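You operate a simulated robot arm through the tools that you are given. There is no shell and no other tool. Be economical: measure what you need, move in short steps, check, and stop when the job is done.

You are at the controls of a simulated two-armed robot. One attempt, no reset.

JOB
Close the ball mould on the bench and plug the funnel into its collar.
Fine: take the top half that bears the bottom half's mark; the other stays; the funnel rests in the tumbler mould; hold the ball mould where it stands while you push the funnel in.

The check looks at the end state, three seconds after you hand in, the way a careful person would. Anything else that was tipped, shoved, dropped, spilled or broken makes it a failure.

ROBOT AND FRAMES
Two 7-joint arms with two-finger parallel grippers on one trunk, on a base that drives. Base frame: it is fixed to the floor where the robot stands at the start and does not move with it; the origin is under the middle of the robot, x ahead of it, y to its left, z up; the surface under the hand at the start is at about z = 800. Units: mm, rad, N and s.
The left shoulder is at the start at [60, 143, 937], the right one opposite. With the tool pointing down near the work surface each hand reaches from about 320 to 740 mm from the robot's upright axis, wherever it stands, measured 20 degrees to its own side. Payload 1.57 kg a hand.
The TCP of each hand is the grasp point between the finger pads, 30 mm short of the fingertips. In the tool frame z runs along the fingers and y along their closing line. The gripper opens to 110 mm. The fingers are 24 mm wide and 12 mm thick; the gripper's body (48 by 112 mm) begins 78 mm behind the TCP.
Orientation is that of the tool frame in the base frame, as a unit quaternion [x, y, z, w]. With the fingers straight down and closing along the base's y, the tool's x points along the base's -x, its y along +y and its z along -z.

CONTROLS
- The arms move only by the tool jog_arm. It takes "left_moves", "right_moves" or both (then of equal length, played together; a hand with none holds still); each is a list of rows, each a list of 7 numbers: the turn, a rotation vector about the base's x, y, z in units of 8 degrees (1.0 is 8 degrees), then the shift along the base's x, y, z in units of 40 mm (1.0 is 40 mm), then the opening, from 0 (shut) to 1 (fully open). In form: [[rx, ry, rz, x, y, z, claw], ...]. A call has 1 to 8 rows; each row shifts and turns the commanded pose from where the row before left it. A call with a number of a shift or a turn outside -1 to 1 is refused whole. A row lasts 0.2 s, in which the tool goes at most 50 mm and 0.15 rad; a call with a longer step from one row to the next is refused whole, and so is a gripper value outside its range. Where a pose cannot be reached the arm comes as near as it can. A force on the tool above 40 N (or 10 N above the force at the start of the call, whichever is more), or a blocked arm, ends the call early, and 0.2 s more pass. The fingers move at their own pace (about 45 mm/s each) and stop on an object; they squeeze with about 39 N. The grip force told is the motor's: it shows also when the fingers shut on nothing. Time passes only in rows, and 0.2 s behind the last, so rows that do not move let the fingers close. The reply holds the time, the measured pose of the TCP, the force on the tool along the base axes, the opening and the grip force, in the units named above and with some noise, with the torque about the TCP (base axes, N m) and any sound that the robot's microphone picked up.
- Cameras (640 x 400 px; columns grow to the right, rows downward): "scene" is now at [47.1, -15.3, 1544.1]; the picture's right is [-0.19, -0.98, 0.00], its down [-0.74, 0.14, -0.65] and it looks along [0.64, -0.12, -0.76] (base axes); focal length 256 px, centre (320, 200). "left" rides on the left gripper at [70, -16, -141] in its tool frame; the picture's right is [0.23, 0.97, 0.00], its down [-0.86, 0.20, -0.48] and it looks along [-0.47, 0.11, 0.88] (tool axes); focal length 222 px, centre (320, 200). "right" rides on the right gripper at [70, 16, -141] in its tool frame; the picture's right is [-0.23, 0.97, 0.00], its down [-0.86, -0.20, -0.48] and it looks along [-0.47, -0.11, 0.88] (tool axes); focal length 222 px, centre (320, 200). There is no depth. A picture from a camera that has moved, and an enlarged one, comes with that camera's place and axes in the base frame and with its lens.
- get_image(camera): a new picture of that camera. No time passes.
- move_column(by): slides the trunk up (or, below 0, down) by that many mm; the arms and the scene camera ride with it, the base frame stays. It gives what a move gives, with no picture.
- steer(legs): drives the robot by 1 to 6 legs, each [ahead, left, turn to the left] in mm, mm and rad, along the robot's own axes; the way and the turn of a leg run together, so that a leg with both is an arc; at most 1500 mm and 3.142 rad a leg. The arms and the cameras ride along, it lands a little off, and it stops where it bumps. It gives what a move gives.
- head_to(pan, tilt): turns the head with the scene camera to pan (to the left, within 1.501 rad either way) and tilt (down, from -0.506 to 1.204), counted from straight ahead of the robot. It gives what a move gives.
- close_up(camera, box): a new picture of the part [left, top, right, bottom] of that camera's present view, enlarged. No time passes.
- job_done(): hands the job in; it is judged then, once.

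Go step by step. Nothing tells you exact positions but the pictures and the camera data: compare them with the known pose of the tool, close in by small moves and look again before you grip or let go. The budget is 120 turns and 88 pictures, counting those below and the enlarged ones. Unless the task says otherwise, let go and move clear before handing in.

The tools are called as name(argument=value, ...) on one line, values as JSON. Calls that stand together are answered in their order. jog_arm: Moves the arms, as the interface text tells. Its arguments: {"type":"object","properties":{"left_moves":{"type":"array"},"right_moves":{"type":"array"}},"required":[]} The other tools are called the same way: move_column (by) slides the trunk up or down; steer (legs) drives the base; head_to (pan, tilt) turns the head that bears the scene camera; get_image (camera) takes a picture; close_up (camera, box) takes an enlarged picture of a part of a camera's view; job_done () hands the job in.

At the start:

```text
clock: 0.0
left_position: [457.7, 44.5, 1116.6]
left_ee_rot: [0.0, 1.0, 0.0, 0.0]
left_contact_force: [-0.4, 0.3, 0.5]
left_moment: [0.0, 0.0, 0.0]
left_finger_gap: 110.0
left_finger_force: 0.1
right_position: [367.0, -455.4, 1115.8]
right_ee_rot: [0.0, 1.0, -0.001, -0.001]
right_contact_force: [0.9, -0.5, 0.4]
right_moment: [0.0, -0.01, 0.04]
right_finger_gap: 110.1
right_finger_force: 0.1
trunk travel left (down, up): [-535.0, 55.0]
robot x, y, heading: [-0.5, -0.0, 0.002]
head pan, tilt: [-0.188, 0.859]
```

scene: 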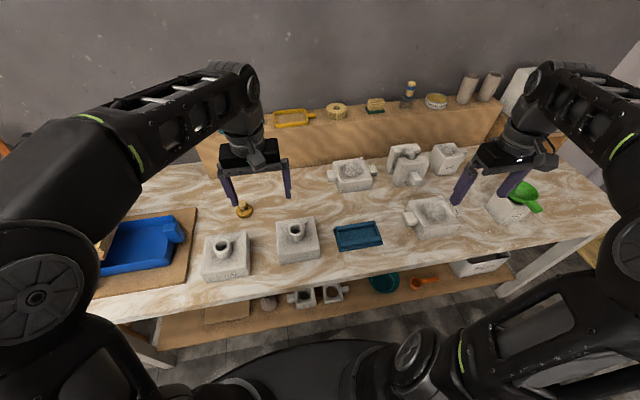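
right: 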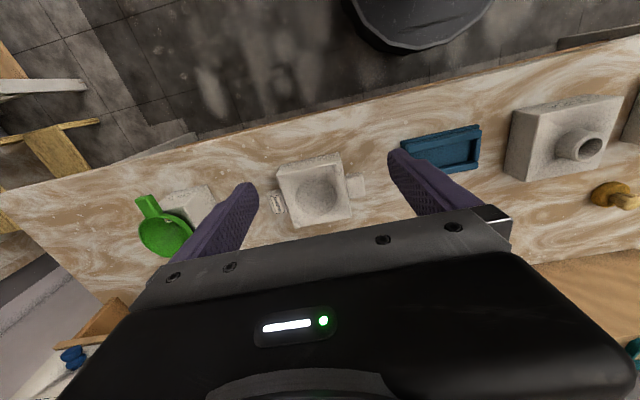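
left: 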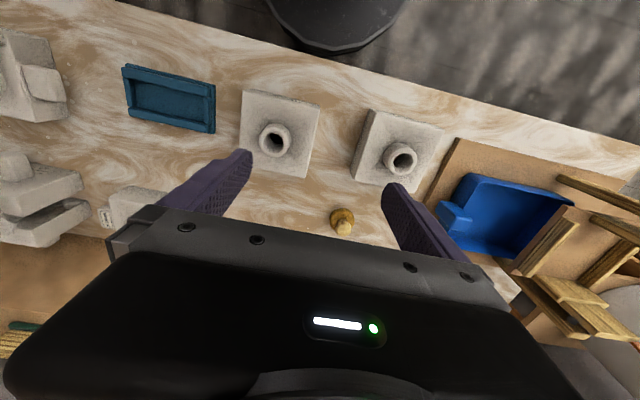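

I see two top halves with collars on the left, a bottom half with a ball cavity on the right, and a green funnel in a block on the far right. I'll zoom in to find the marks.

close_up(camera="scene", box=[180, 180, 360, 292])

close_up(camera="scene", box=[320, 130, 560, 280])

close_up(camera="right", box=[120, 120, 400, 295])

close_up(camera="left", box=[200, 70, 480, 245])

```text
3.56 times, centred on (270, 236) of scene
camera zoom: at [47.1, -15.3, 1544.1], right [-0.19, -0.98, 0.0], down [-0.74, 0.14, -0.65], along [0.64, -0.12, -0.76], focal length 909 px, centre (498, 72)
```

zoom: 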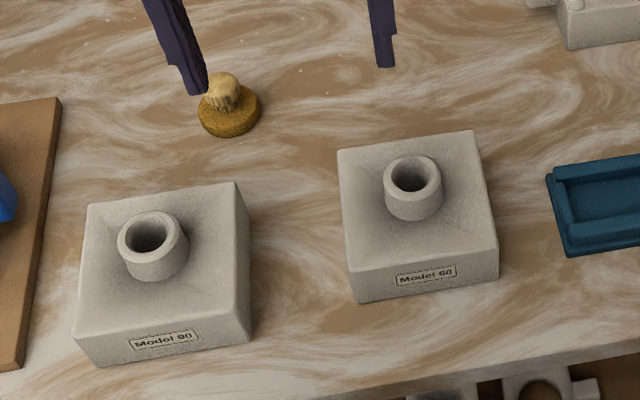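

```text
2.67 times, centred on (440, 205) of scene
camera zoom: at [47.1, -15.3, 1544.1], right [-0.19, -0.98, 0.0], down [-0.74, 0.14, -0.65], along [0.64, -0.12, -0.76], focal length 682 px, centre (0, 187)
```

zoom: 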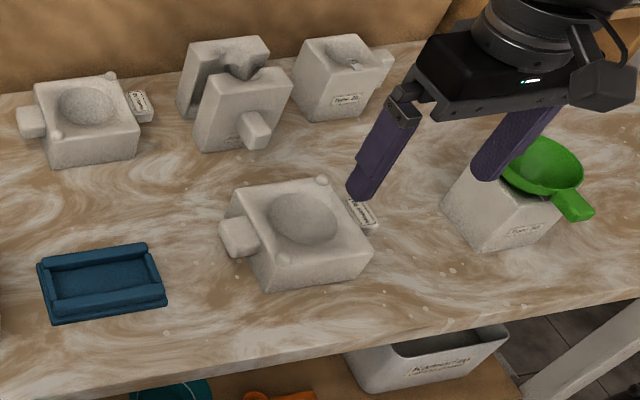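

```text
2.29 times, centred on (260, 208) of right
camera zoom: at [296.9, -438.7, 1259.5], right [0.23, 0.97, 0.0], down [0.86, -0.2, 0.48], along [0.47, -0.11, -0.88], focal length 508 px, centre (457, 183)
```

zoom: 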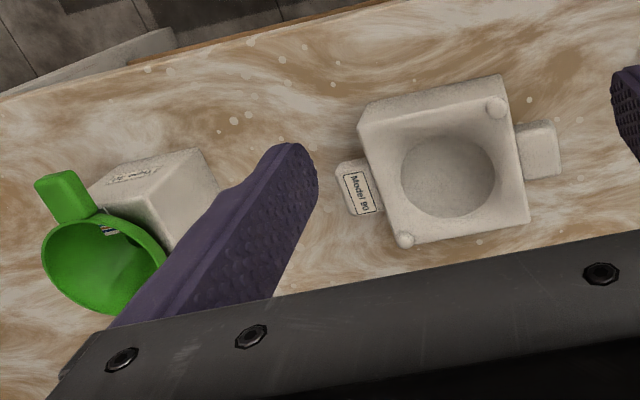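

```text
2.29 times, centred on (340, 158) of left
camera zoom: at [388.5, 28.3, 1258.8], right [-0.23, 0.97, 0.0], down [0.85, 0.2, 0.48], along [0.47, 0.11, -0.88], focal length 508 px, centre (274, 297)
```

zoom: 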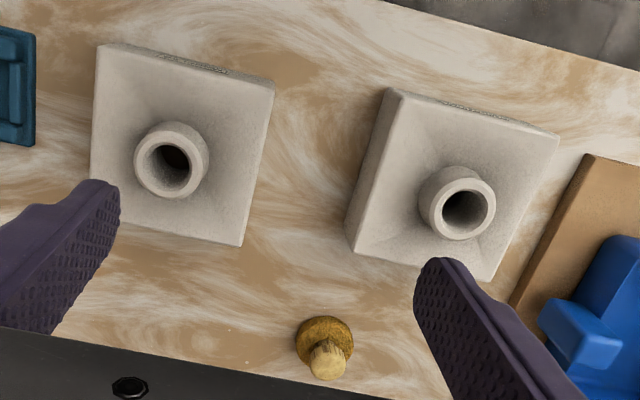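

Two bottom halves with ball cavities appear; tops read "Model 90" and "Model 60". I'll zoom in harder on all labels.

close_up(camera="scene", box=[440, 195, 472, 215])

close_up(camera="scene", box=[360, 155, 392, 175])

close_up(camera="right", box=[254, 180, 302, 210])

close_up(camera="scene", box=[208, 248, 320, 288])

close_up(camera="scene", box=[480, 170, 560, 225])

```text
16.00 times, centred on (456, 205) of scene
camera zoom: at [47.1, -15.3, 1544.1], right [-0.19, -0.98, 0.0], down [-0.74, 0.14, -0.65], along [0.64, -0.12, -0.76], focal length 4092 px, centre (-1856, 120)
```

zoom: 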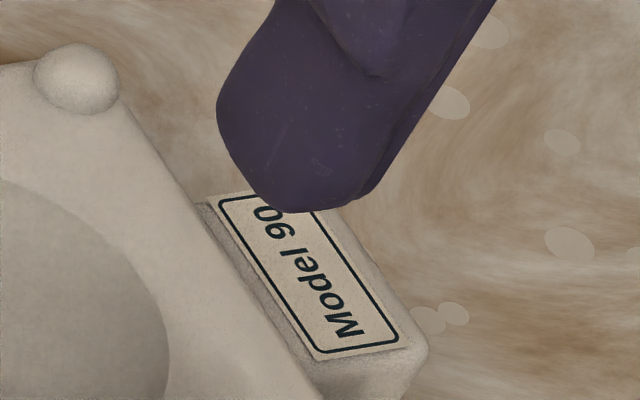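

```text
16.00 times, centred on (376, 165) of scene
camera zoom: at [47.1, -15.3, 1544.1], right [-0.19, -0.98, 0.0], down [-0.74, 0.14, -0.65], along [0.64, -0.12, -0.76], focal length 4092 px, centre (-576, 760)
```

zoom: 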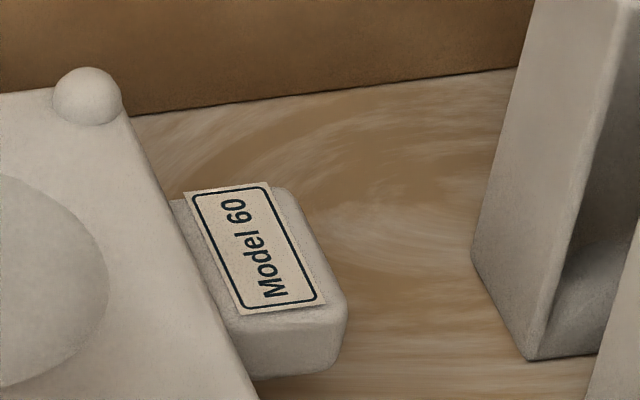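

```text
13.33 times, centred on (278, 195) of right
camera zoom: at [296.9, -438.7, 1259.5], right [0.23, 0.97, 0.0], down [0.86, -0.2, 0.48], along [0.47, -0.11, -0.88], focal length 2962 px, centre (880, 267)
```

zoom: 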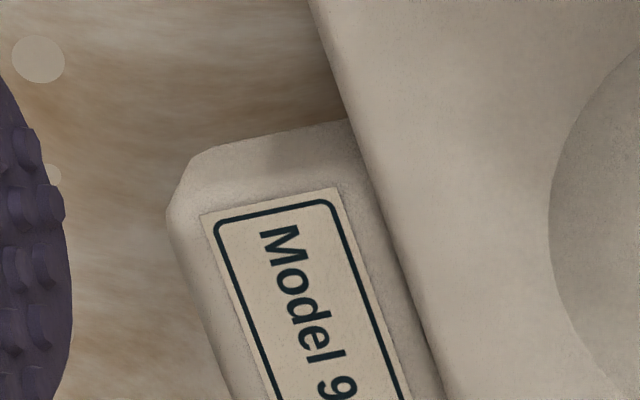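

```text
5.71 times, centred on (264, 268) of scene
camera zoom: at [47.1, -15.3, 1544.1], right [-0.19, -0.98, 0.0], down [-0.74, 0.14, -0.65], along [0.64, -0.12, -0.76], focal length 1461 px, centre (640, -189)
```

zoom: 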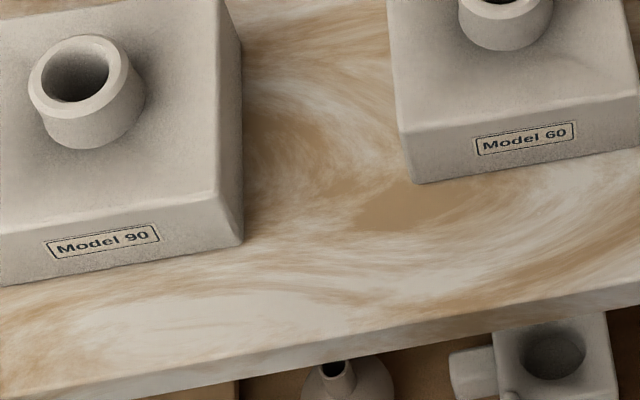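

```text
7.27 times, centred on (520, 198) of scene
camera zoom: at [47.1, -15.3, 1544.1], right [-0.19, -0.98, 0.0], down [-0.74, 0.14, -0.65], along [0.64, -0.12, -0.76], focal length 1860 px, centre (-1134, 218)
```

zoom: 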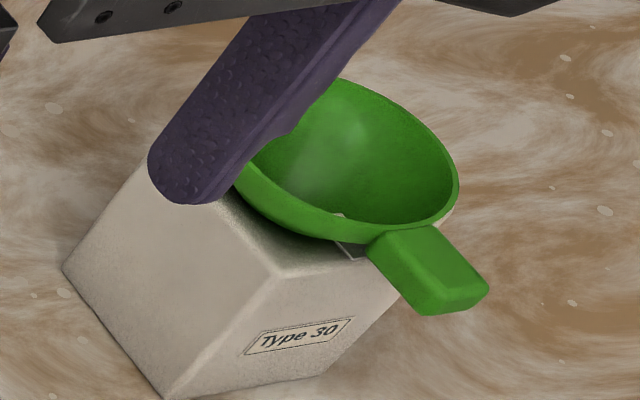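

Near bottom is marked Model 90, the far one Model 60; I need to see which is the ball mould by its cavity.

close_up(camera="scene", box=[322, 145, 386, 200])

close_up(camera="scene", box=[395, 185, 475, 245])

close_up(camera="scene", box=[380, 130, 470, 195])

close_up(camera="scene", box=[240, 250, 520, 320])

```text
7.27 times, centred on (354, 172) of scene
camera zoom: at [47.1, -15.3, 1544.1], right [-0.19, -0.98, 0.0], down [-0.74, 0.14, -0.65], along [0.64, -0.12, -0.76], focal length 1860 px, centre (73, 400)
```

zoom: 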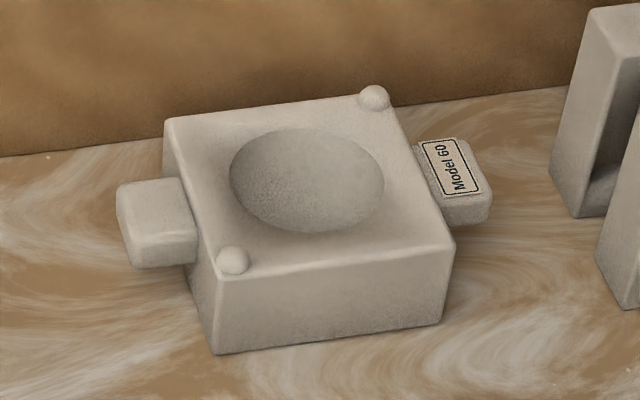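

```text
6.67 times, centred on (435, 215) of scene
camera zoom: at [47.1, -15.3, 1544.1], right [-0.19, -0.98, 0.0], down [-0.74, 0.14, -0.65], along [0.64, -0.12, -0.76], focal length 1705 px, centre (-447, 100)
```

zoom: 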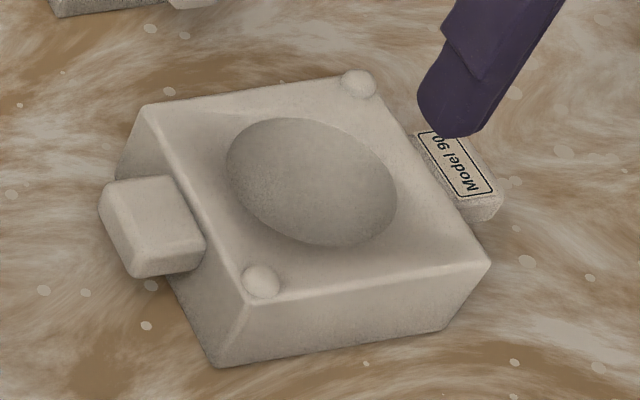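

```text
6.15 times, centred on (425, 162) of scene
camera zoom: at [47.1, -15.3, 1544.1], right [-0.19, -0.98, 0.0], down [-0.74, 0.14, -0.65], along [0.64, -0.12, -0.76], focal length 1574 px, centre (-326, 431)
```

zoom: 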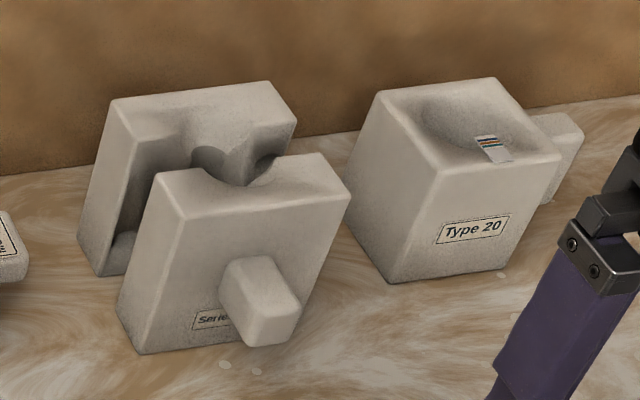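

```text
2.29 times, centred on (380, 285) of scene
camera zoom: at [47.1, -15.3, 1544.1], right [-0.19, -0.98, 0.0], down [-0.74, 0.14, -0.65], along [0.64, -0.12, -0.76], focal length 585 px, centre (183, 6)
```

zoom: 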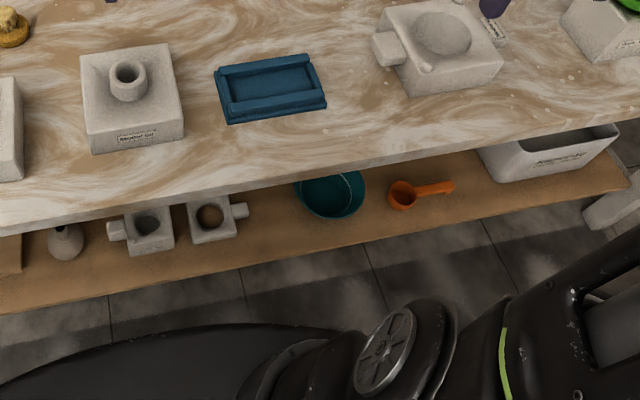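

Both look the same at this range, so I'll bring the right hand's camera over the far bottom half for a proper look from above.

jog_arm(right_moves=[[0, 0, 0, 0.83, 0.6, 0, 1], [0, 0, 0, 0.83, 0.6, 0, 1], [0, 0, 0, 0.83, 0.6, 0, 1], [0, 0, 0, 0.83, 0.6, 0, 1], [0, 0, 0, 0.83, 0.6, 0, 1], [0, 0, 0, 0.83, 0.6, 0, 1], [0, 0, 0, 0.83, 0.6, 0, 1]])

get_image(camera="right")

get_image(camera="scene")

```text
clock: 1.6
left_position: [459.9, 45.3, 1116.7]
left_ee_rot: [0.0, 1.0, 0.0, 0.001]
left_contact_force: [-0.1, -0.4, 0.1]
left_moment: [-0.01, 0.02, -0.02]
left_finger_gap: 110.2
left_finger_force: 0.0
right_position: [536.5, -260.1, 1088.8]
right_ee_rot: [0.0, 1.0, 0.0, 0.002]
right_contact_force: [-0.4, -0.1, 0.9]
right_moment: [-0.03, 0.03, 0.02]
right_finger_gap: 110.0
right_finger_force: 0.0
right hand out of reach, approached as far as the arm can: row 4, 5, 6, 7
trunk travel left (down, up): [-535.0, 55.0]
robot x, y, heading: [-0.4, 2.3, -0.004]
head pan, tilt: [-0.188, 0.859]
```

```text
71 pictures are left
camera right: at [466.3, -242.3, 1232.1], right [0.23, 0.97, 0.0], down [0.85, -0.2, 0.48], along [0.47, -0.11, -0.88], focal length 222 px, centre (320, 200)
```

right: 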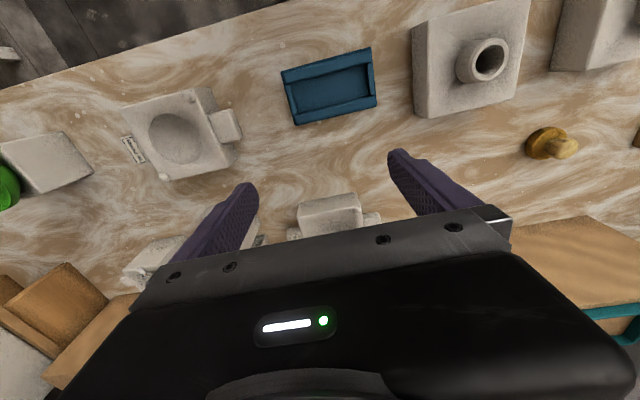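

```text
70 pictures are left
camera scene: at [47.8, -14.1, 1544.1], right [-0.19, -0.98, 0.0], down [-0.74, 0.14, -0.65], along [0.64, -0.12, -0.76], focal length 256 px, centre (320, 200)
```

scene: 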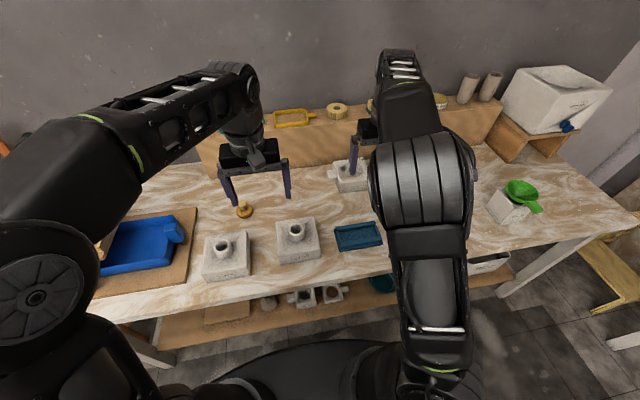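

Far bottom is hidden behind the gripper in this view; I'll pitch the hand forward so it appears in the clear part of the frame.

jog_arm(right_moves=[[0, -1, 0, -0.6, 0, 0, 1], [0, -1, 0, -0.6, 0, 0, 1], [0, -1, 0, -0.6, 0, 0, 1], [0, -1, 0, -0.6, 0, 0, 1], [0, -1, 0, -0.6, 0, 0, 1]])

get_image(camera="right")

```text
clock: 2.8
left_position: [458.1, 44.9, 1117.9]
left_ee_rot: [0.0, 1.0, 0.0, 0.001]
left_contact_force: [0.9, -0.4, -0.2]
left_moment: [0.0, -0.05, -0.01]
left_finger_gap: 110.1
left_finger_force: 0.0
right_position: [414.3, -260.7, 1090.2]
right_ee_rot: [0.0, 0.939, 0.0, 0.343]
right_contact_force: [-0.1, -0.6, -0.3]
right_moment: [0.01, -0.03, 0.01]
right_finger_gap: 110.0
right_finger_force: 0.1
trunk travel left (down, up): [-535.0, 55.0]
robot x, y, heading: [-3.0, -0.0, 0.0]
head pan, tilt: [-0.188, 0.859]
```

```text
69 pictures are left
camera right: at [270.2, -244.8, 1154.9], right [0.17, 0.97, 0.15], down [0.35, -0.2, 0.92], along [0.92, -0.11, -0.37], focal length 222 px, centre (320, 200)
```

right: 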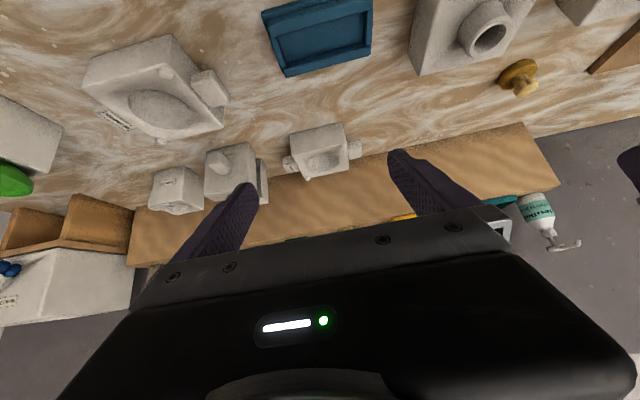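

close_up(camera="right", box=[272, 110, 372, 190])

close_up(camera="right", box=[70, 30, 240, 150])

```text
5.00 times, centred on (322, 150) of right
camera zoom: at [270.2, -244.8, 1154.9], right [0.17, 0.97, 0.15], down [0.35, -0.2, 0.92], along [0.92, -0.11, -0.37], focal length 1111 px, centre (310, 450)
```

zoom: 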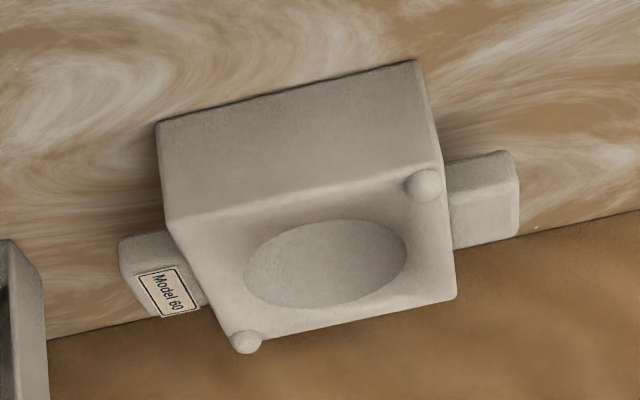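

```text
3.33 times, centred on (155, 90) of right
camera zoom: at [270.2, -244.8, 1154.9], right [0.17, 0.97, 0.15], down [0.35, -0.2, 0.92], along [0.92, -0.11, -0.37], focal length 740 px, centre (870, 567)
```

zoom: 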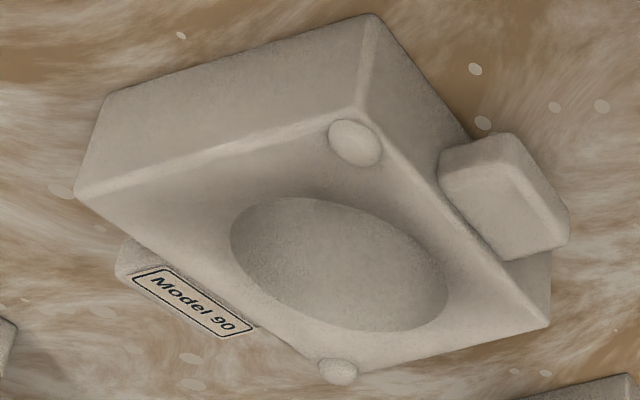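

close_up(camera="scene", box=[336, 152, 384, 182])

close_up(camera="scene", box=[412, 196, 460, 226])

close_up(camera="scene", box=[196, 205, 324, 285])

```text
13.33 times, centred on (360, 167) of scene
camera zoom: at [45.6, -15.4, 1544.2], right [-0.19, -0.98, 0.0], down [-0.74, 0.14, -0.65], along [0.64, -0.12, -0.76], focal length 3410 px, centre (-213, 640)
```

zoom: 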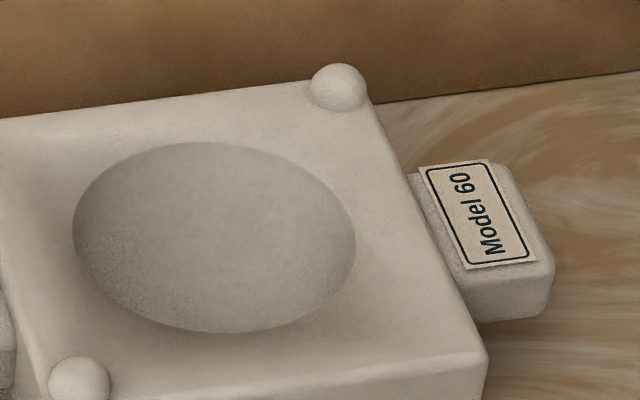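

```text
13.33 times, centred on (436, 211) of scene
camera zoom: at [45.6, -15.4, 1544.2], right [-0.19, -0.98, 0.0], down [-0.74, 0.14, -0.65], along [0.64, -0.12, -0.76], focal length 3410 px, centre (-1227, 53)
```

zoom: 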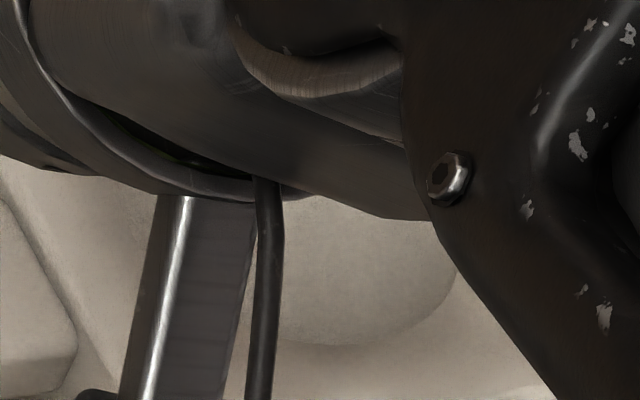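

```text
5.00 times, centred on (260, 245) of scene
camera zoom: at [45.6, -15.4, 1544.2], right [-0.19, -0.98, 0.0], down [-0.74, 0.14, -0.65], along [0.64, -0.12, -0.76], focal length 1279 px, centre (620, -25)
```

zoom: 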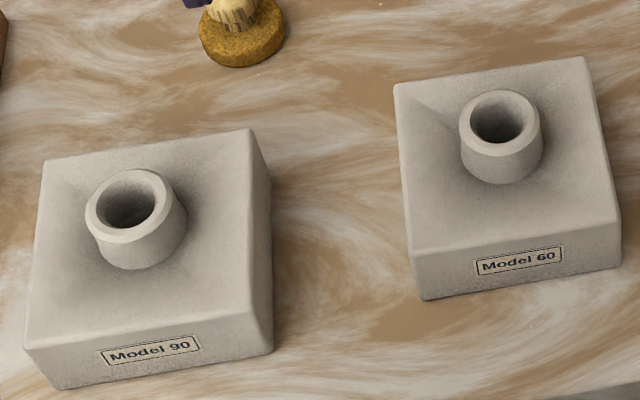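

The two bottoms look alike, so I'll straighten the right hand, drive right and look down on both cavities from closer in.

jog_arm(right_moves=[[0, 1, 0, -0.2, -0.3, 0.5, 1], [0, 1, 0, -0.2, -0.3, 0.5, 1], [0, 1, 0, -0.2, -0.3, 0, 1], [0, 1, 0, -0.2, -0.3, 0, 1], [0, 1, 0, -0.2, -0.3, 0, 1]])

steer(legs=[[0, -350, 0]])

head_to(pan=0.0, tilt=0.8)

get_image(camera="scene")

```text
clock: 4.0
left_position: [459.2, 44.8, 1117.2]
left_ee_rot: [0.0, 1.0, -0.001, -0.001]
left_contact_force: [-0.1, -0.9, 0.0]
left_moment: [0.03, 0.05, 0.02]
left_finger_gap: 110.1
left_finger_force: 0.2
right_position: [376.6, -320.9, 1129.2]
right_ee_rot: [0.0, 1.0, 0.001, -0.001]
right_contact_force: [-1.4, 0.1, -0.2]
right_moment: [0.01, 0.03, 0.04]
right_finger_gap: 109.8
right_finger_force: 0.1
trunk travel left (down, up): [-535.0, 55.0]
robot x, y, heading: [-1.6, -0.3, -0.002]
head pan, tilt: [-0.188, 0.859]
```

```text
clock: 6.3
left_position: [459.6, -306.6, 1116.8]
left_ee_rot: [-0.002, 1.0, -0.001, 0.001]
left_contact_force: [-0.2, 0.1, 0.0]
left_moment: [0.03, 0.03, -0.01]
left_finger_gap: 109.8
left_finger_force: 0.0
right_position: [376.3, -672.8, 1128.7]
right_ee_rot: [-0.001, 1.0, 0.0, 0.0]
right_contact_force: [0.0, 0.3, 0.5]
right_moment: [0.02, 0.03, 0.05]
right_finger_gap: 110.0
right_finger_force: 0.0
trunk travel left (down, up): [-535.0, 55.0]
robot x, y, heading: [1.8, -352.7, 0.004]
head pan, tilt: [-0.188, 0.859]
```

```text
clock: 7.0
left_position: [458.3, -306.1, 1116.2]
left_ee_rot: [-0.002, 1.0, 0.0, 0.0]
left_contact_force: [0.7, -0.9, 0.3]
left_moment: [0.03, -0.01, -0.01]
left_finger_gap: 110.0
left_finger_force: 0.1
right_position: [376.2, -670.6, 1128.8]
right_ee_rot: [-0.002, 1.0, 0.0, 0.0]
right_contact_force: [0.1, -0.1, 0.4]
right_moment: [-0.01, -0.01, 0.0]
right_finger_gap: 109.9
right_finger_force: 0.1
trunk travel left (down, up): [-535.0, 55.0]
robot x, y, heading: [-3.0, -350.3, -0.004]
head pan, tilt: [0.0, 0.799]
```

```text
63 pictures are left
camera scene: at [51.9, -352.4, 1548.8], right [0.0, -1.0, 0.0], down [-0.72, 0.0, -0.7], along [0.7, 0.0, -0.72], focal length 256 px, centre (320, 200)
```

scene: 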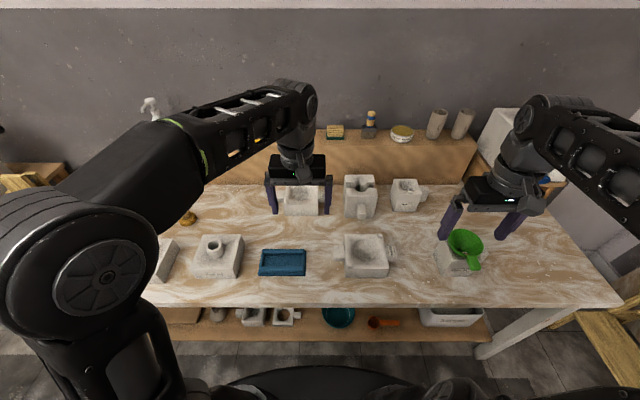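

close_up(camera="scene", box=[270, 175, 430, 285])

close_up(camera="scene", box=[430, 220, 510, 280])

get_image(camera="left")

get_image(camera="right")

```text
3.64 times, centred on (350, 230) of scene
camera zoom: at [51.9, -352.4, 1548.8], right [0.0, -1.0, 0.0], down [-0.72, 0.0, -0.7], along [0.7, 0.0, -0.72], focal length 930 px, centre (211, 91)
```

zoom: 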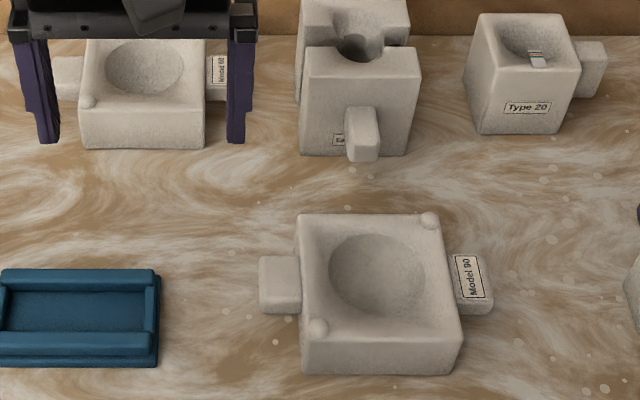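

```text
6.67 times, centred on (470, 250) of scene
camera zoom: at [51.9, -352.4, 1548.8], right [0.0, -1.0, 0.0], down [-0.72, 0.0, -0.7], along [0.7, 0.0, -0.72], focal length 1705 px, centre (-680, -133)
```

zoom: 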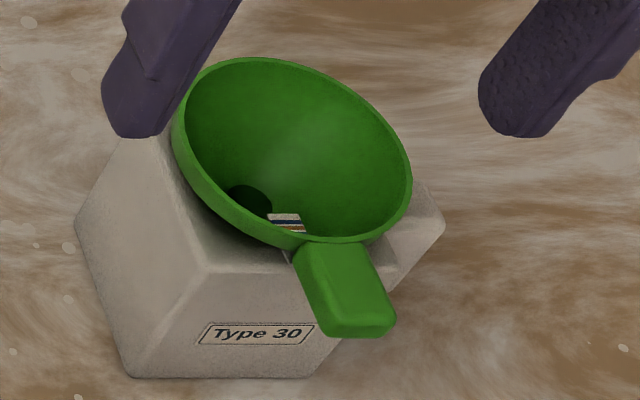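

```text
60 pictures are left
camera left: at [388.8, -322.4, 1258.8], right [-0.23, 0.97, 0.0], down [0.85, 0.2, 0.48], along [0.47, 0.11, -0.88], focal length 222 px, centre (320, 200)
```

left: 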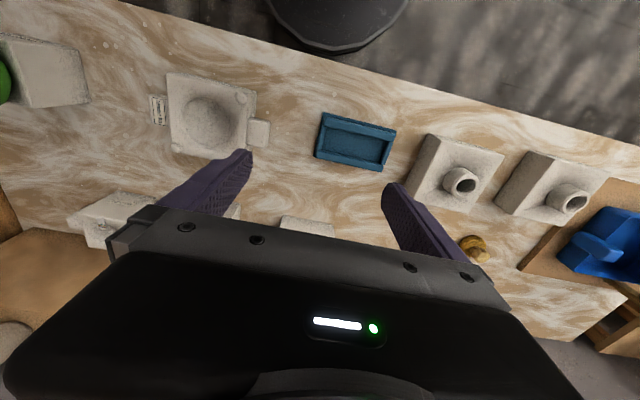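

```text
59 pictures are left
camera right: at [307.1, -655.6, 1272.1], right [0.22, 0.97, 0.0], down [0.86, -0.2, 0.48], along [0.47, -0.11, -0.88], focal length 222 px, centre (320, 200)
```

right: 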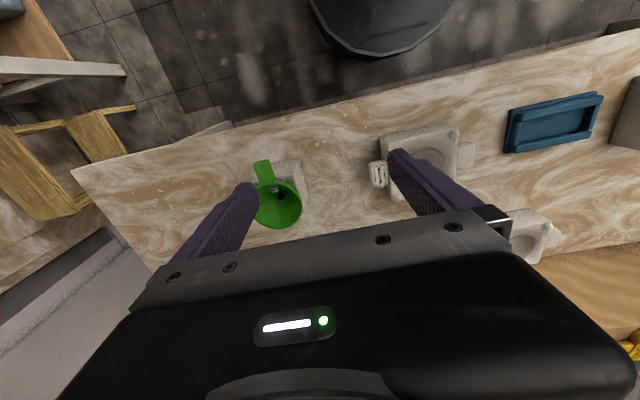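

close_up(camera="scene", box=[284, 180, 332, 210])

close_up(camera="scene", box=[344, 230, 400, 265])

```text
13.33 times, centred on (308, 195) of scene
camera zoom: at [51.9, -352.4, 1548.8], right [0.0, -1.0, 0.0], down [-0.72, 0.0, -0.7], along [0.7, 0.0, -0.72], focal length 3410 px, centre (480, 267)
```

zoom: 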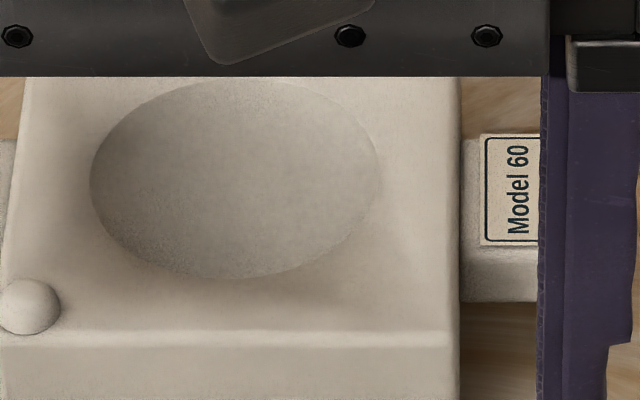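

```text
11.43 times, centred on (372, 248) of scene
camera zoom: at [51.9, -352.4, 1548.8], right [0.0, -1.0, 0.0], down [-0.72, 0.0, -0.7], along [0.7, 0.0, -0.72], focal length 2923 px, centre (-274, -343)
```

zoom: 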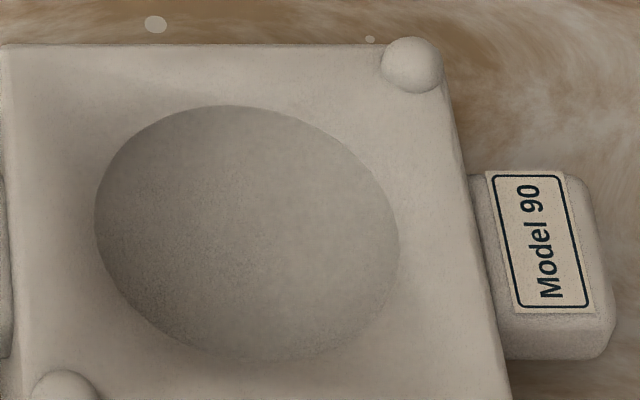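

Model 90 (near bottom, deep ball cavity) is the target; its top is the left one around (480,195). I drive back and bring the left hand above its collar.

steer(legs=[[0, 350, 0]])

jog_arm(left_moves=[[0, 0, 0, 0.1, 0.75, -0.4, 0.8], [0, 0, 0, 0.1, 0.75, -0.4, 0.8], [0, 0, 0, 0.1, 0.75, -0.4, 0.8], [0, 0, 0, 0.1, 0.75, -0.4, 0.8], [0, 0, 0, 0.1, 0.75, -0.4, 0.8]])

get_image(camera="left")

get_image(camera="scene")

```text
clock: 9.3
left_position: [458.6, 47.6, 1117.3]
left_ee_rot: [-0.003, 1.0, 0.0, 0.0]
left_contact_force: [-0.6, 0.4, 0.2]
left_moment: [-0.02, -0.03, -0.02]
left_finger_gap: 109.8
left_finger_force: 0.1
right_position: [375.7, -319.3, 1129.5]
right_ee_rot: [-0.003, 1.0, 0.0, 0.0]
right_contact_force: [-0.1, -0.4, -0.3]
right_moment: [-0.04, 0.0, 0.0]
right_finger_gap: 109.8
right_finger_force: 0.1
trunk travel left (down, up): [-535.0, 55.0]
robot x, y, heading: [-1.9, -1.4, 0.002]
head pan, tilt: [0.0, 0.799]
```

```text
clock: 10.5
left_position: [480.4, 195.0, 1037.4]
left_ee_rot: [-0.002, 1.0, 0.0, 0.0]
left_contact_force: [-0.4, 0.4, 0.5]
left_moment: [-0.02, -0.01, 0.01]
left_finger_gap: 88.1
left_finger_force: 0.1
right_position: [375.8, -320.2, 1128.4]
right_ee_rot: [-0.002, 1.0, 0.0, 0.001]
right_contact_force: [-0.5, 0.8, -0.6]
right_moment: [-0.01, 0.0, 0.04]
right_finger_gap: 110.0
right_finger_force: 0.0
trunk travel left (down, up): [-535.0, 55.0]
robot x, y, heading: [2.6, 2.1, 0.002]
head pan, tilt: [0.0, 0.799]
```

```text
56 pictures are left
camera left: at [408.6, 179.1, 1178.6], right [-0.23, 0.97, 0.0], down [0.85, 0.2, 0.48], along [0.47, 0.11, -0.88], focal length 222 px, centre (320, 200)
```

left: 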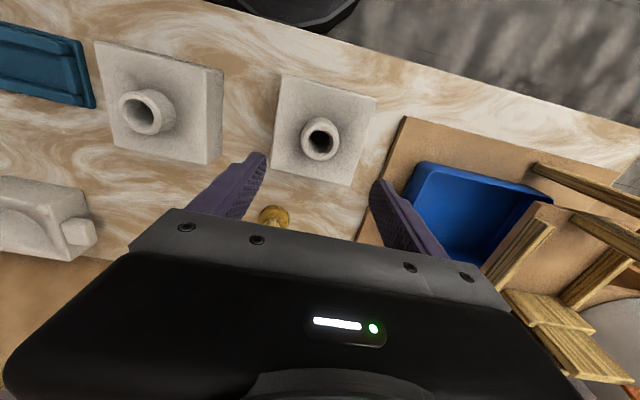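

```text
55 pictures are left
camera scene: at [50.7, -0.9, 1548.8], right [0.01, -1.0, 0.0], down [-0.72, 0.0, -0.7], along [0.7, 0.0, -0.72], focal length 256 px, centre (320, 200)
```

scene: 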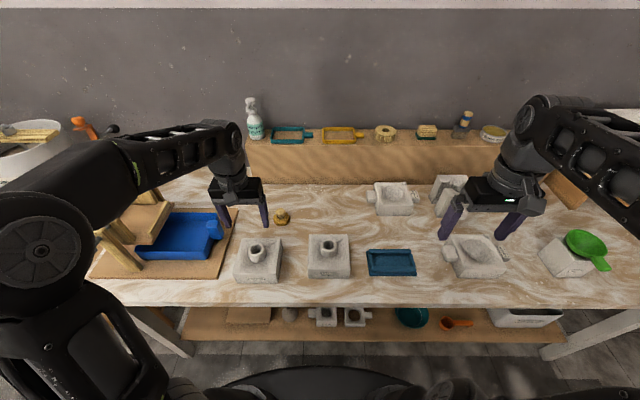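

close_up(camera="left", box=[256, 60, 384, 190])

close_up(camera="scene", box=[225, 230, 289, 290])

```text
3.08 times, centred on (320, 125) of left
camera zoom: at [408.6, 179.1, 1178.6], right [-0.23, 0.97, 0.0], down [0.85, 0.2, 0.48], along [0.47, 0.11, -0.88], focal length 684 px, centre (320, 431)
```

zoom: 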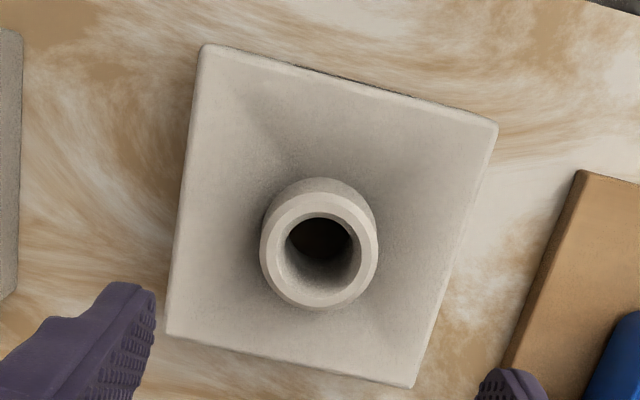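

```text
6.67 times, centred on (257, 260) of scene
camera zoom: at [50.7, -0.9, 1548.8], right [0.01, -1.0, 0.0], down [-0.72, 0.0, -0.7], along [0.7, 0.0, -0.72], focal length 1705 px, centre (740, -200)
```

zoom: 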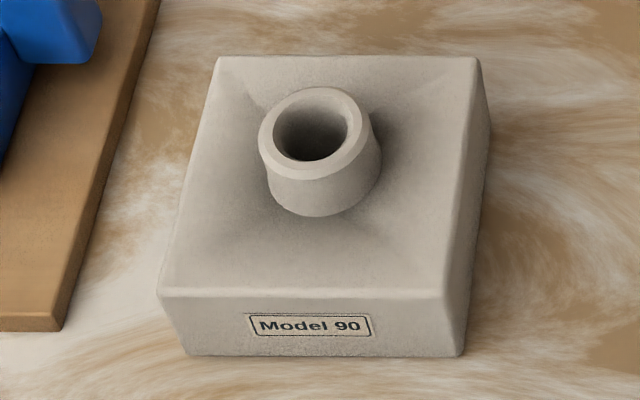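

Collar rim is 50 mm wide, centred at about (479.5,194), rim z≈889, block top ≈852, square to the axes. I descend and grip the collar.

jog_arm(left_moves=[[0, 0, 0, 0, 0, -0.9, 0.8], [0, 0, 0, 0, 0, -0.9, 0.8], [0, 0, 0, 0, 0, -0.9, 0.8], [0, 0, 0, 0, 0, -0.9, 0.8], [0, 0, 0, 0, 0, 0, 0.8]])

close_up(camera="scene", box=[209, 200, 305, 290])

```text
clock: 11.7
left_position: [476.7, 195.8, 894.3]
left_ee_rot: [-0.003, 1.0, 0.0, 0.001]
left_contact_force: [-0.2, -0.6, -0.7]
left_moment: [-0.01, 0.01, -0.02]
left_finger_gap: 87.7
left_finger_force: 0.1
right_position: [376.2, -319.8, 1128.9]
right_ee_rot: [-0.003, 1.0, -0.001, 0.0]
right_contact_force: [-0.5, 0.9, -1.3]
right_moment: [0.0, -0.02, -0.05]
right_finger_gap: 109.8
right_finger_force: 0.0
trunk travel left (down, up): [-535.0, 55.0]
robot x, y, heading: [-0.7, 1.5, 0.006]
head pan, tilt: [0.0, 0.799]
```

```text
4.44 times, centred on (257, 245) of scene
camera zoom: at [50.2, -1.6, 1548.9], right [0.01, -1.0, 0.0], down [-0.72, 0.0, -0.7], along [0.7, 0.0, -0.72], focal length 1137 px, centre (600, 0)
```

zoom: 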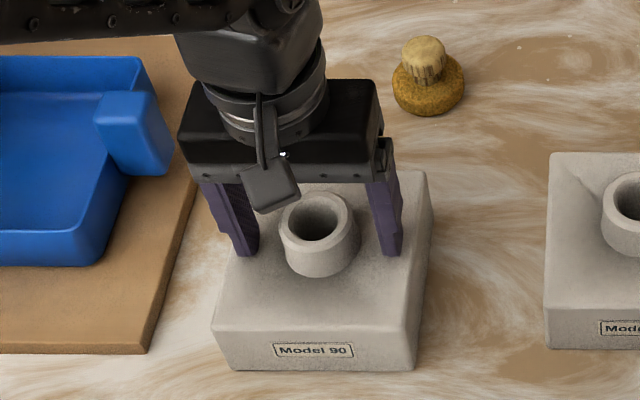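

jog_arm(left_moves=[[0, 0, 0, 0, 0, 0, 0], [0, 0, 0, 0, 0, 0, 0], [0, 0, 0, 0, 0, 0, 0], [0, 0, 0, 0, 0, 0, 0]])

jog_arm(left_moves=[[0, 0, 0, 0, 0, 0.25, 0], [0, 0, 0, 0, 0, 0.5, 0], [0, 0, 0, 0, 0, 0.8, 0], [0, 0, 0, 0, 0, 0.9, 0], [0, 0, 0, 0, 0, 0.9, 0], [0, 0, 0, 0, 0, 0.9, 0], [0, 0, 0, 0, 0, 0.9, 0]])

get_image(camera="scene")

```text
clock: 12.7
left_position: [476.5, 194.8, 894.0]
left_ee_rot: [-0.003, 1.0, 0.0, 0.0]
left_contact_force: [0.4, 0.1, -0.4]
left_moment: [0.04, 0.05, -0.21]
left_finger_gap: 47.8
left_finger_force: 28.0
right_position: [377.0, -319.8, 1130.0]
right_ee_rot: [-0.002, 1.0, 0.0, 0.001]
right_contact_force: [-0.3, 0.5, -0.2]
right_moment: [-0.01, -0.02, -0.01]
right_finger_gap: 110.0
right_finger_force: 0.1
trunk travel left (down, up): [-535.0, 55.0]
robot x, y, heading: [-3.5, -2.3, 0.004]
head pan, tilt: [0.0, 0.799]
```

```text
clock: 14.3
left_position: [477.6, 194.9, 1099.5]
left_ee_rot: [-0.002, 1.0, 0.0, 0.0]
left_contact_force: [0.0, -0.2, -10.7]
left_moment: [-0.04, 0.01, 0.02]
left_finger_gap: 47.9
left_finger_force: 38.8
right_position: [376.8, -319.7, 1129.5]
right_ee_rot: [-0.002, 1.0, 0.0, 0.0]
right_contact_force: [-0.8, -0.3, 0.6]
right_moment: [0.01, -0.01, 0.0]
right_finger_gap: 110.0
right_finger_force: 0.1
trunk travel left (down, up): [-535.0, 55.0]
robot x, y, heading: [-0.7, -1.3, 0.004]
head pan, tilt: [0.0, 0.799]
```

```text
51 pictures are left
camera scene: at [50.8, -1.3, 1548.8], right [0.01, -1.0, 0.0], down [-0.72, 0.0, -0.7], along [0.7, 0.0, -0.72], focal length 256 px, centre (320, 200)
```

scene: 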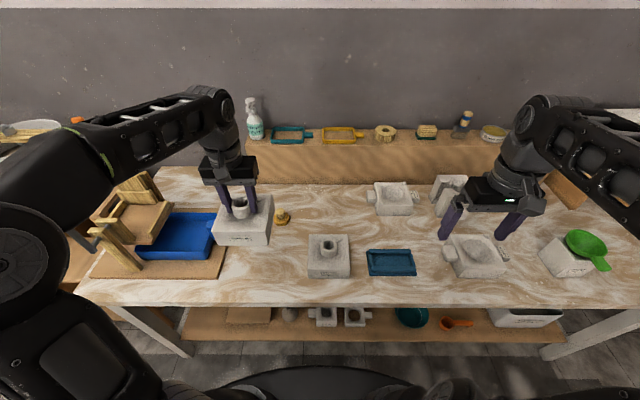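

The top is lifted cleanly. Before mating I want to see its underside sockets, so I'll roll it 40° to the right and turn the right hand's camera sideways to look at it.

jog_arm(left_moves=[[-0.5, 0, 0, 0, 0, 0.2, 0], [-0.75, 0, 0, 0, 0, 0.2, 0], [-0.75, 0, 0, 0, 0, 0.2, 0], [-0.75, 0, 0, 0, 0, 0.2, 0], [-0.75, 0, 0, 0, 0, 0.2, 0], [-0.75, 0, 0, 0, 0, 0.2, 0], [-0.75, 0, 0, 0, 0, 0, 0]], right_moves=[[0.94, 0, 0, 0.09, 0.35, -0.27, 1], [0.94, 0, 0, 0.09, 0.35, -0.27, 1], [0.94, 0, 0, 0.09, 0.35, -0.27, 1], [0.94, 0, 0, 0.09, 0.35, -0.27, 1], [0.94, 0, 0, 0.09, 0.35, -0.27, 1], [0.94, 0, 0, 0.09, 0.35, -0.27, 1], [0.94, 0, 0, 0.09, 0.35, -0.27, 1]])

jog_arm(right_moves=[[0.94, 0, 0, 0.09, 0.35, -0.27, 1], [0.94, 0, 0, 0.09, 0.35, -0.27, 1], [0.94, 0, 0, 0.09, 0.35, -0.27, 1], [0.94, 0, 0, 0.09, 0.35, -0.27, 1], [0.94, 0, 0, 0.09, 0.35, -0.27, 1]])

get_image(camera="right")

```text
clock: 15.9
left_position: [477.1, 191.4, 1134.9]
left_ee_rot: [-0.004, 0.948, -0.317, 0.001]
left_contact_force: [-0.3, 0.1, -10.6]
left_moment: [0.37, 0.02, 0.0]
left_finger_gap: 47.7
left_finger_force: 38.7
left hand out of reach, approached as far as the arm can: row 5, 6
right_position: [402.4, -221.7, 1051.7]
right_ee_rot: [-0.002, 0.896, 0.445, 0.001]
right_contact_force: [-0.7, -0.8, -0.5]
right_moment: [0.01, 0.03, 0.03]
right_finger_gap: 110.0
right_finger_force: 0.1
trunk travel left (down, up): [-535.0, 55.0]
robot x, y, heading: [-3.6, 0.7, 0.008]
head pan, tilt: [0.0, 0.799]
```

```text
clock: 17.1
left_position: [477.1, 192.9, 1134.7]
left_ee_rot: [-0.004, 0.949, -0.317, 0.0]
left_contact_force: [0.0, -0.1, -9.5]
left_moment: [0.34, 0.0, -0.03]
left_finger_gap: 47.5
left_finger_force: 39.0
right_position: [419.9, -150.9, 998.7]
right_ee_rot: [-0.001, 0.705, 0.709, 0.003]
right_contact_force: [-1.2, -0.4, 0.3]
right_moment: [0.01, 0.01, 0.04]
right_finger_gap: 110.1
right_finger_force: 0.0
trunk travel left (down, up): [-535.0, 55.0]
robot x, y, heading: [-2.2, -2.0, 0.005]
head pan, tilt: [0.0, 0.799]
```

```text
50 pictures are left
camera right: at [350.5, -293.0, 1015.7], right [0.22, -0.01, 0.97], down [0.86, -0.48, -0.2], along [0.47, 0.88, -0.1], focal length 222 px, centre (320, 200)
```

right: 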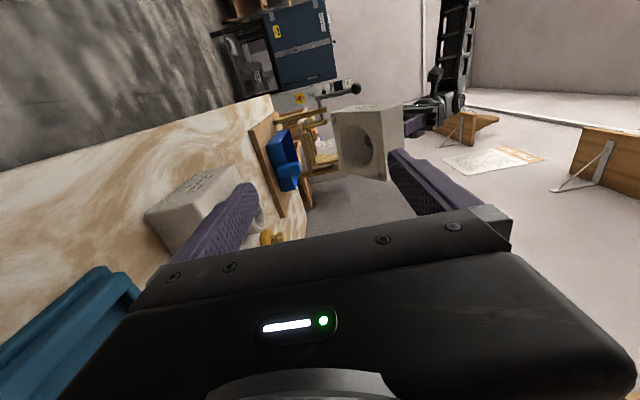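

close_up(camera="right", box=[316, 90, 412, 195])

```text
3.81 times, centred on (364, 142) of right
camera zoom: at [350.5, -293.0, 1015.7], right [0.22, -0.01, 0.97], down [0.86, -0.48, -0.2], along [0.47, 0.88, -0.1], focal length 846 px, centre (152, 419)
```

zoom: 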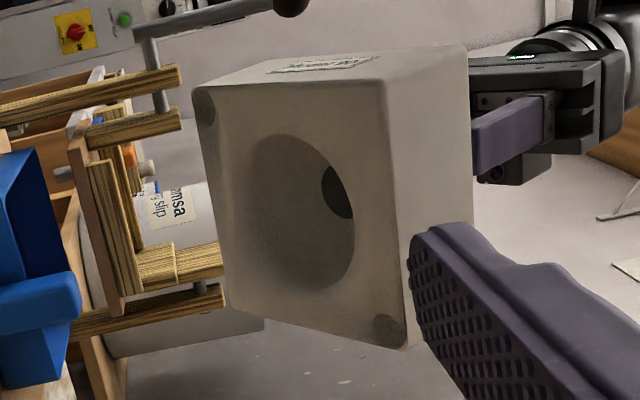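

Sockets sit at the (-x,+y) and (+x,-y) corners, exactly matching the bottom's knobs, so no turn is needed. I'll level both hands again and drive right.

jog_arm(left_moves=[[0.5, 0, 0, 0, 0, 0, 0], [0.75, 0, 0, 0, 0, 0, 0], [0.75, 0, 0, 0, 0, 0, 0], [0.75, 0, 0, 0, 0, 0, 0], [0.75, 0, 0, 0, 0, 0, 0], [0.75, 0, 0, 0, 0, 0, 0], [0.75, 0, 0, 0, 0, 0, 0]], right_moves=[[-0.94, 0, 0, -0.09, -0.35, 0.27, 1], [-0.94, 0, 0, -0.09, -0.35, 0.27, 1], [-0.94, 0, 0, -0.09, -0.35, 0.27, 1], [-0.94, 0, 0, -0.09, -0.35, 0.27, 1], [-0.94, 0, 0, -0.09, -0.35, 0.27, 1], [-0.94, 0, 0, -0.09, -0.35, 0.27, 1], [-0.94, 0, 0, -0.09, -0.35, 0.27, 1]])

jog_arm(right_moves=[[-0.94, 0, 0, -0.09, -0.35, 0.27, 1], [-0.94, 0, 0, -0.09, -0.35, 0.27, 1], [-0.94, 0, 0, -0.09, -0.35, 0.27, 1], [-0.94, 0, 0, -0.09, -0.35, 0.27, 1], [-0.94, 0, 0, -0.09, -0.35, 0.27, 1]])

steer(legs=[[0, -600, 0]])

get_image(camera="scene")

get_image(camera="left")

```text
clock: 18.7
left_position: [476.5, 194.1, 1129.1]
left_ee_rot: [-0.003, 0.999, -0.052, 0.004]
left_contact_force: [-1.1, 0.4, -10.8]
left_moment: [0.06, 0.04, -0.02]
left_finger_gap: 47.8
left_finger_force: 39.5
left hand out of reach, approached as far as the arm can: row 4, 6, 7
right_position: [394.8, -248.4, 1075.6]
right_ee_rot: [-0.004, 0.947, 0.321, 0.001]
right_contact_force: [0.5, -0.1, 0.1]
right_moment: [0.0, 0.02, -0.05]
right_finger_gap: 110.3
right_finger_force: 0.1
trunk travel left (down, up): [-535.0, 55.0]
robot x, y, heading: [-1.1, -0.2, 0.007]
head pan, tilt: [0.0, 0.799]
```

```text
clock: 19.9
left_position: [476.2, 193.1, 1129.1]
left_ee_rot: [-0.003, 0.999, -0.053, 0.005]
left_contact_force: [-0.3, 0.7, -10.3]
left_moment: [0.04, -0.01, -0.02]
left_finger_gap: 47.8
left_finger_force: 38.8
right_position: [376.9, -320.0, 1128.1]
right_ee_rot: [-0.002, 1.0, -0.002, 0.0]
right_contact_force: [0.1, 0.1, 0.0]
right_moment: [-0.01, 0.01, -0.01]
right_finger_gap: 110.0
right_finger_force: 0.1
trunk travel left (down, up): [-535.0, 55.0]
robot x, y, heading: [3.3, -0.9, 0.003]
head pan, tilt: [0.0, 0.799]
```

```text
clock: 23.2
left_position: [480.4, -390.4, 1130.1]
left_ee_rot: [-0.012, 0.999, -0.052, 0.006]
left_contact_force: [0.4, 0.2, -10.5]
left_moment: [0.08, -0.01, -0.02]
left_finger_gap: 47.6
left_finger_force: 39.5
right_position: [392.0, -904.6, 1128.1]
right_ee_rot: [-0.012, 1.0, 0.001, -0.001]
right_contact_force: [-0.4, 0.0, -0.7]
right_moment: [0.04, 0.02, -0.03]
right_finger_gap: 110.0
right_finger_force: 0.1
trunk travel left (down, up): [-535.0, 55.0]
robot x, y, heading: [2.9, -594.3, 0.024]
head pan, tilt: [0.0, 0.799]
```

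```text
48 pictures are left
camera scene: at [59.9, -592.2, 1548.8], right [0.02, -1.0, 0.0], down [-0.72, -0.02, -0.7], along [0.7, 0.02, -0.72], focal length 256 px, centre (320, 200)
```

scene: 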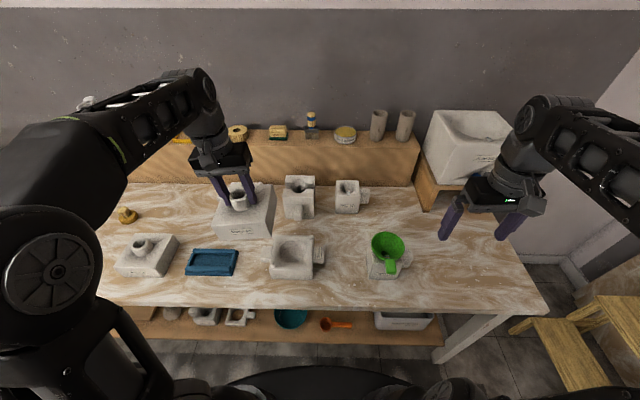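

```text
47 pictures are left
camera left: at [409.2, -393.5, 1272.3], right [-0.25, 0.96, -0.1], down [0.84, 0.27, 0.46], along [0.47, 0.03, -0.88], focal length 222 px, centre (320, 200)
```

left: 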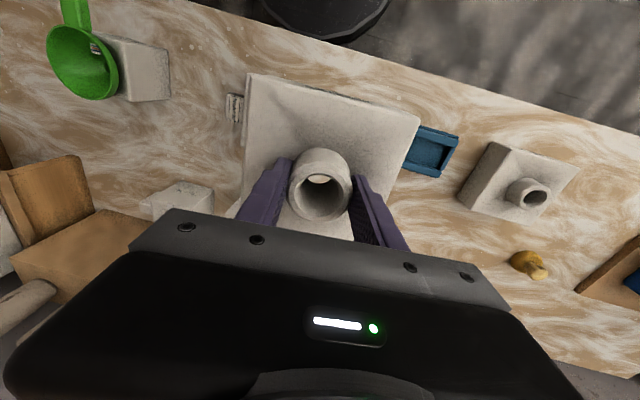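

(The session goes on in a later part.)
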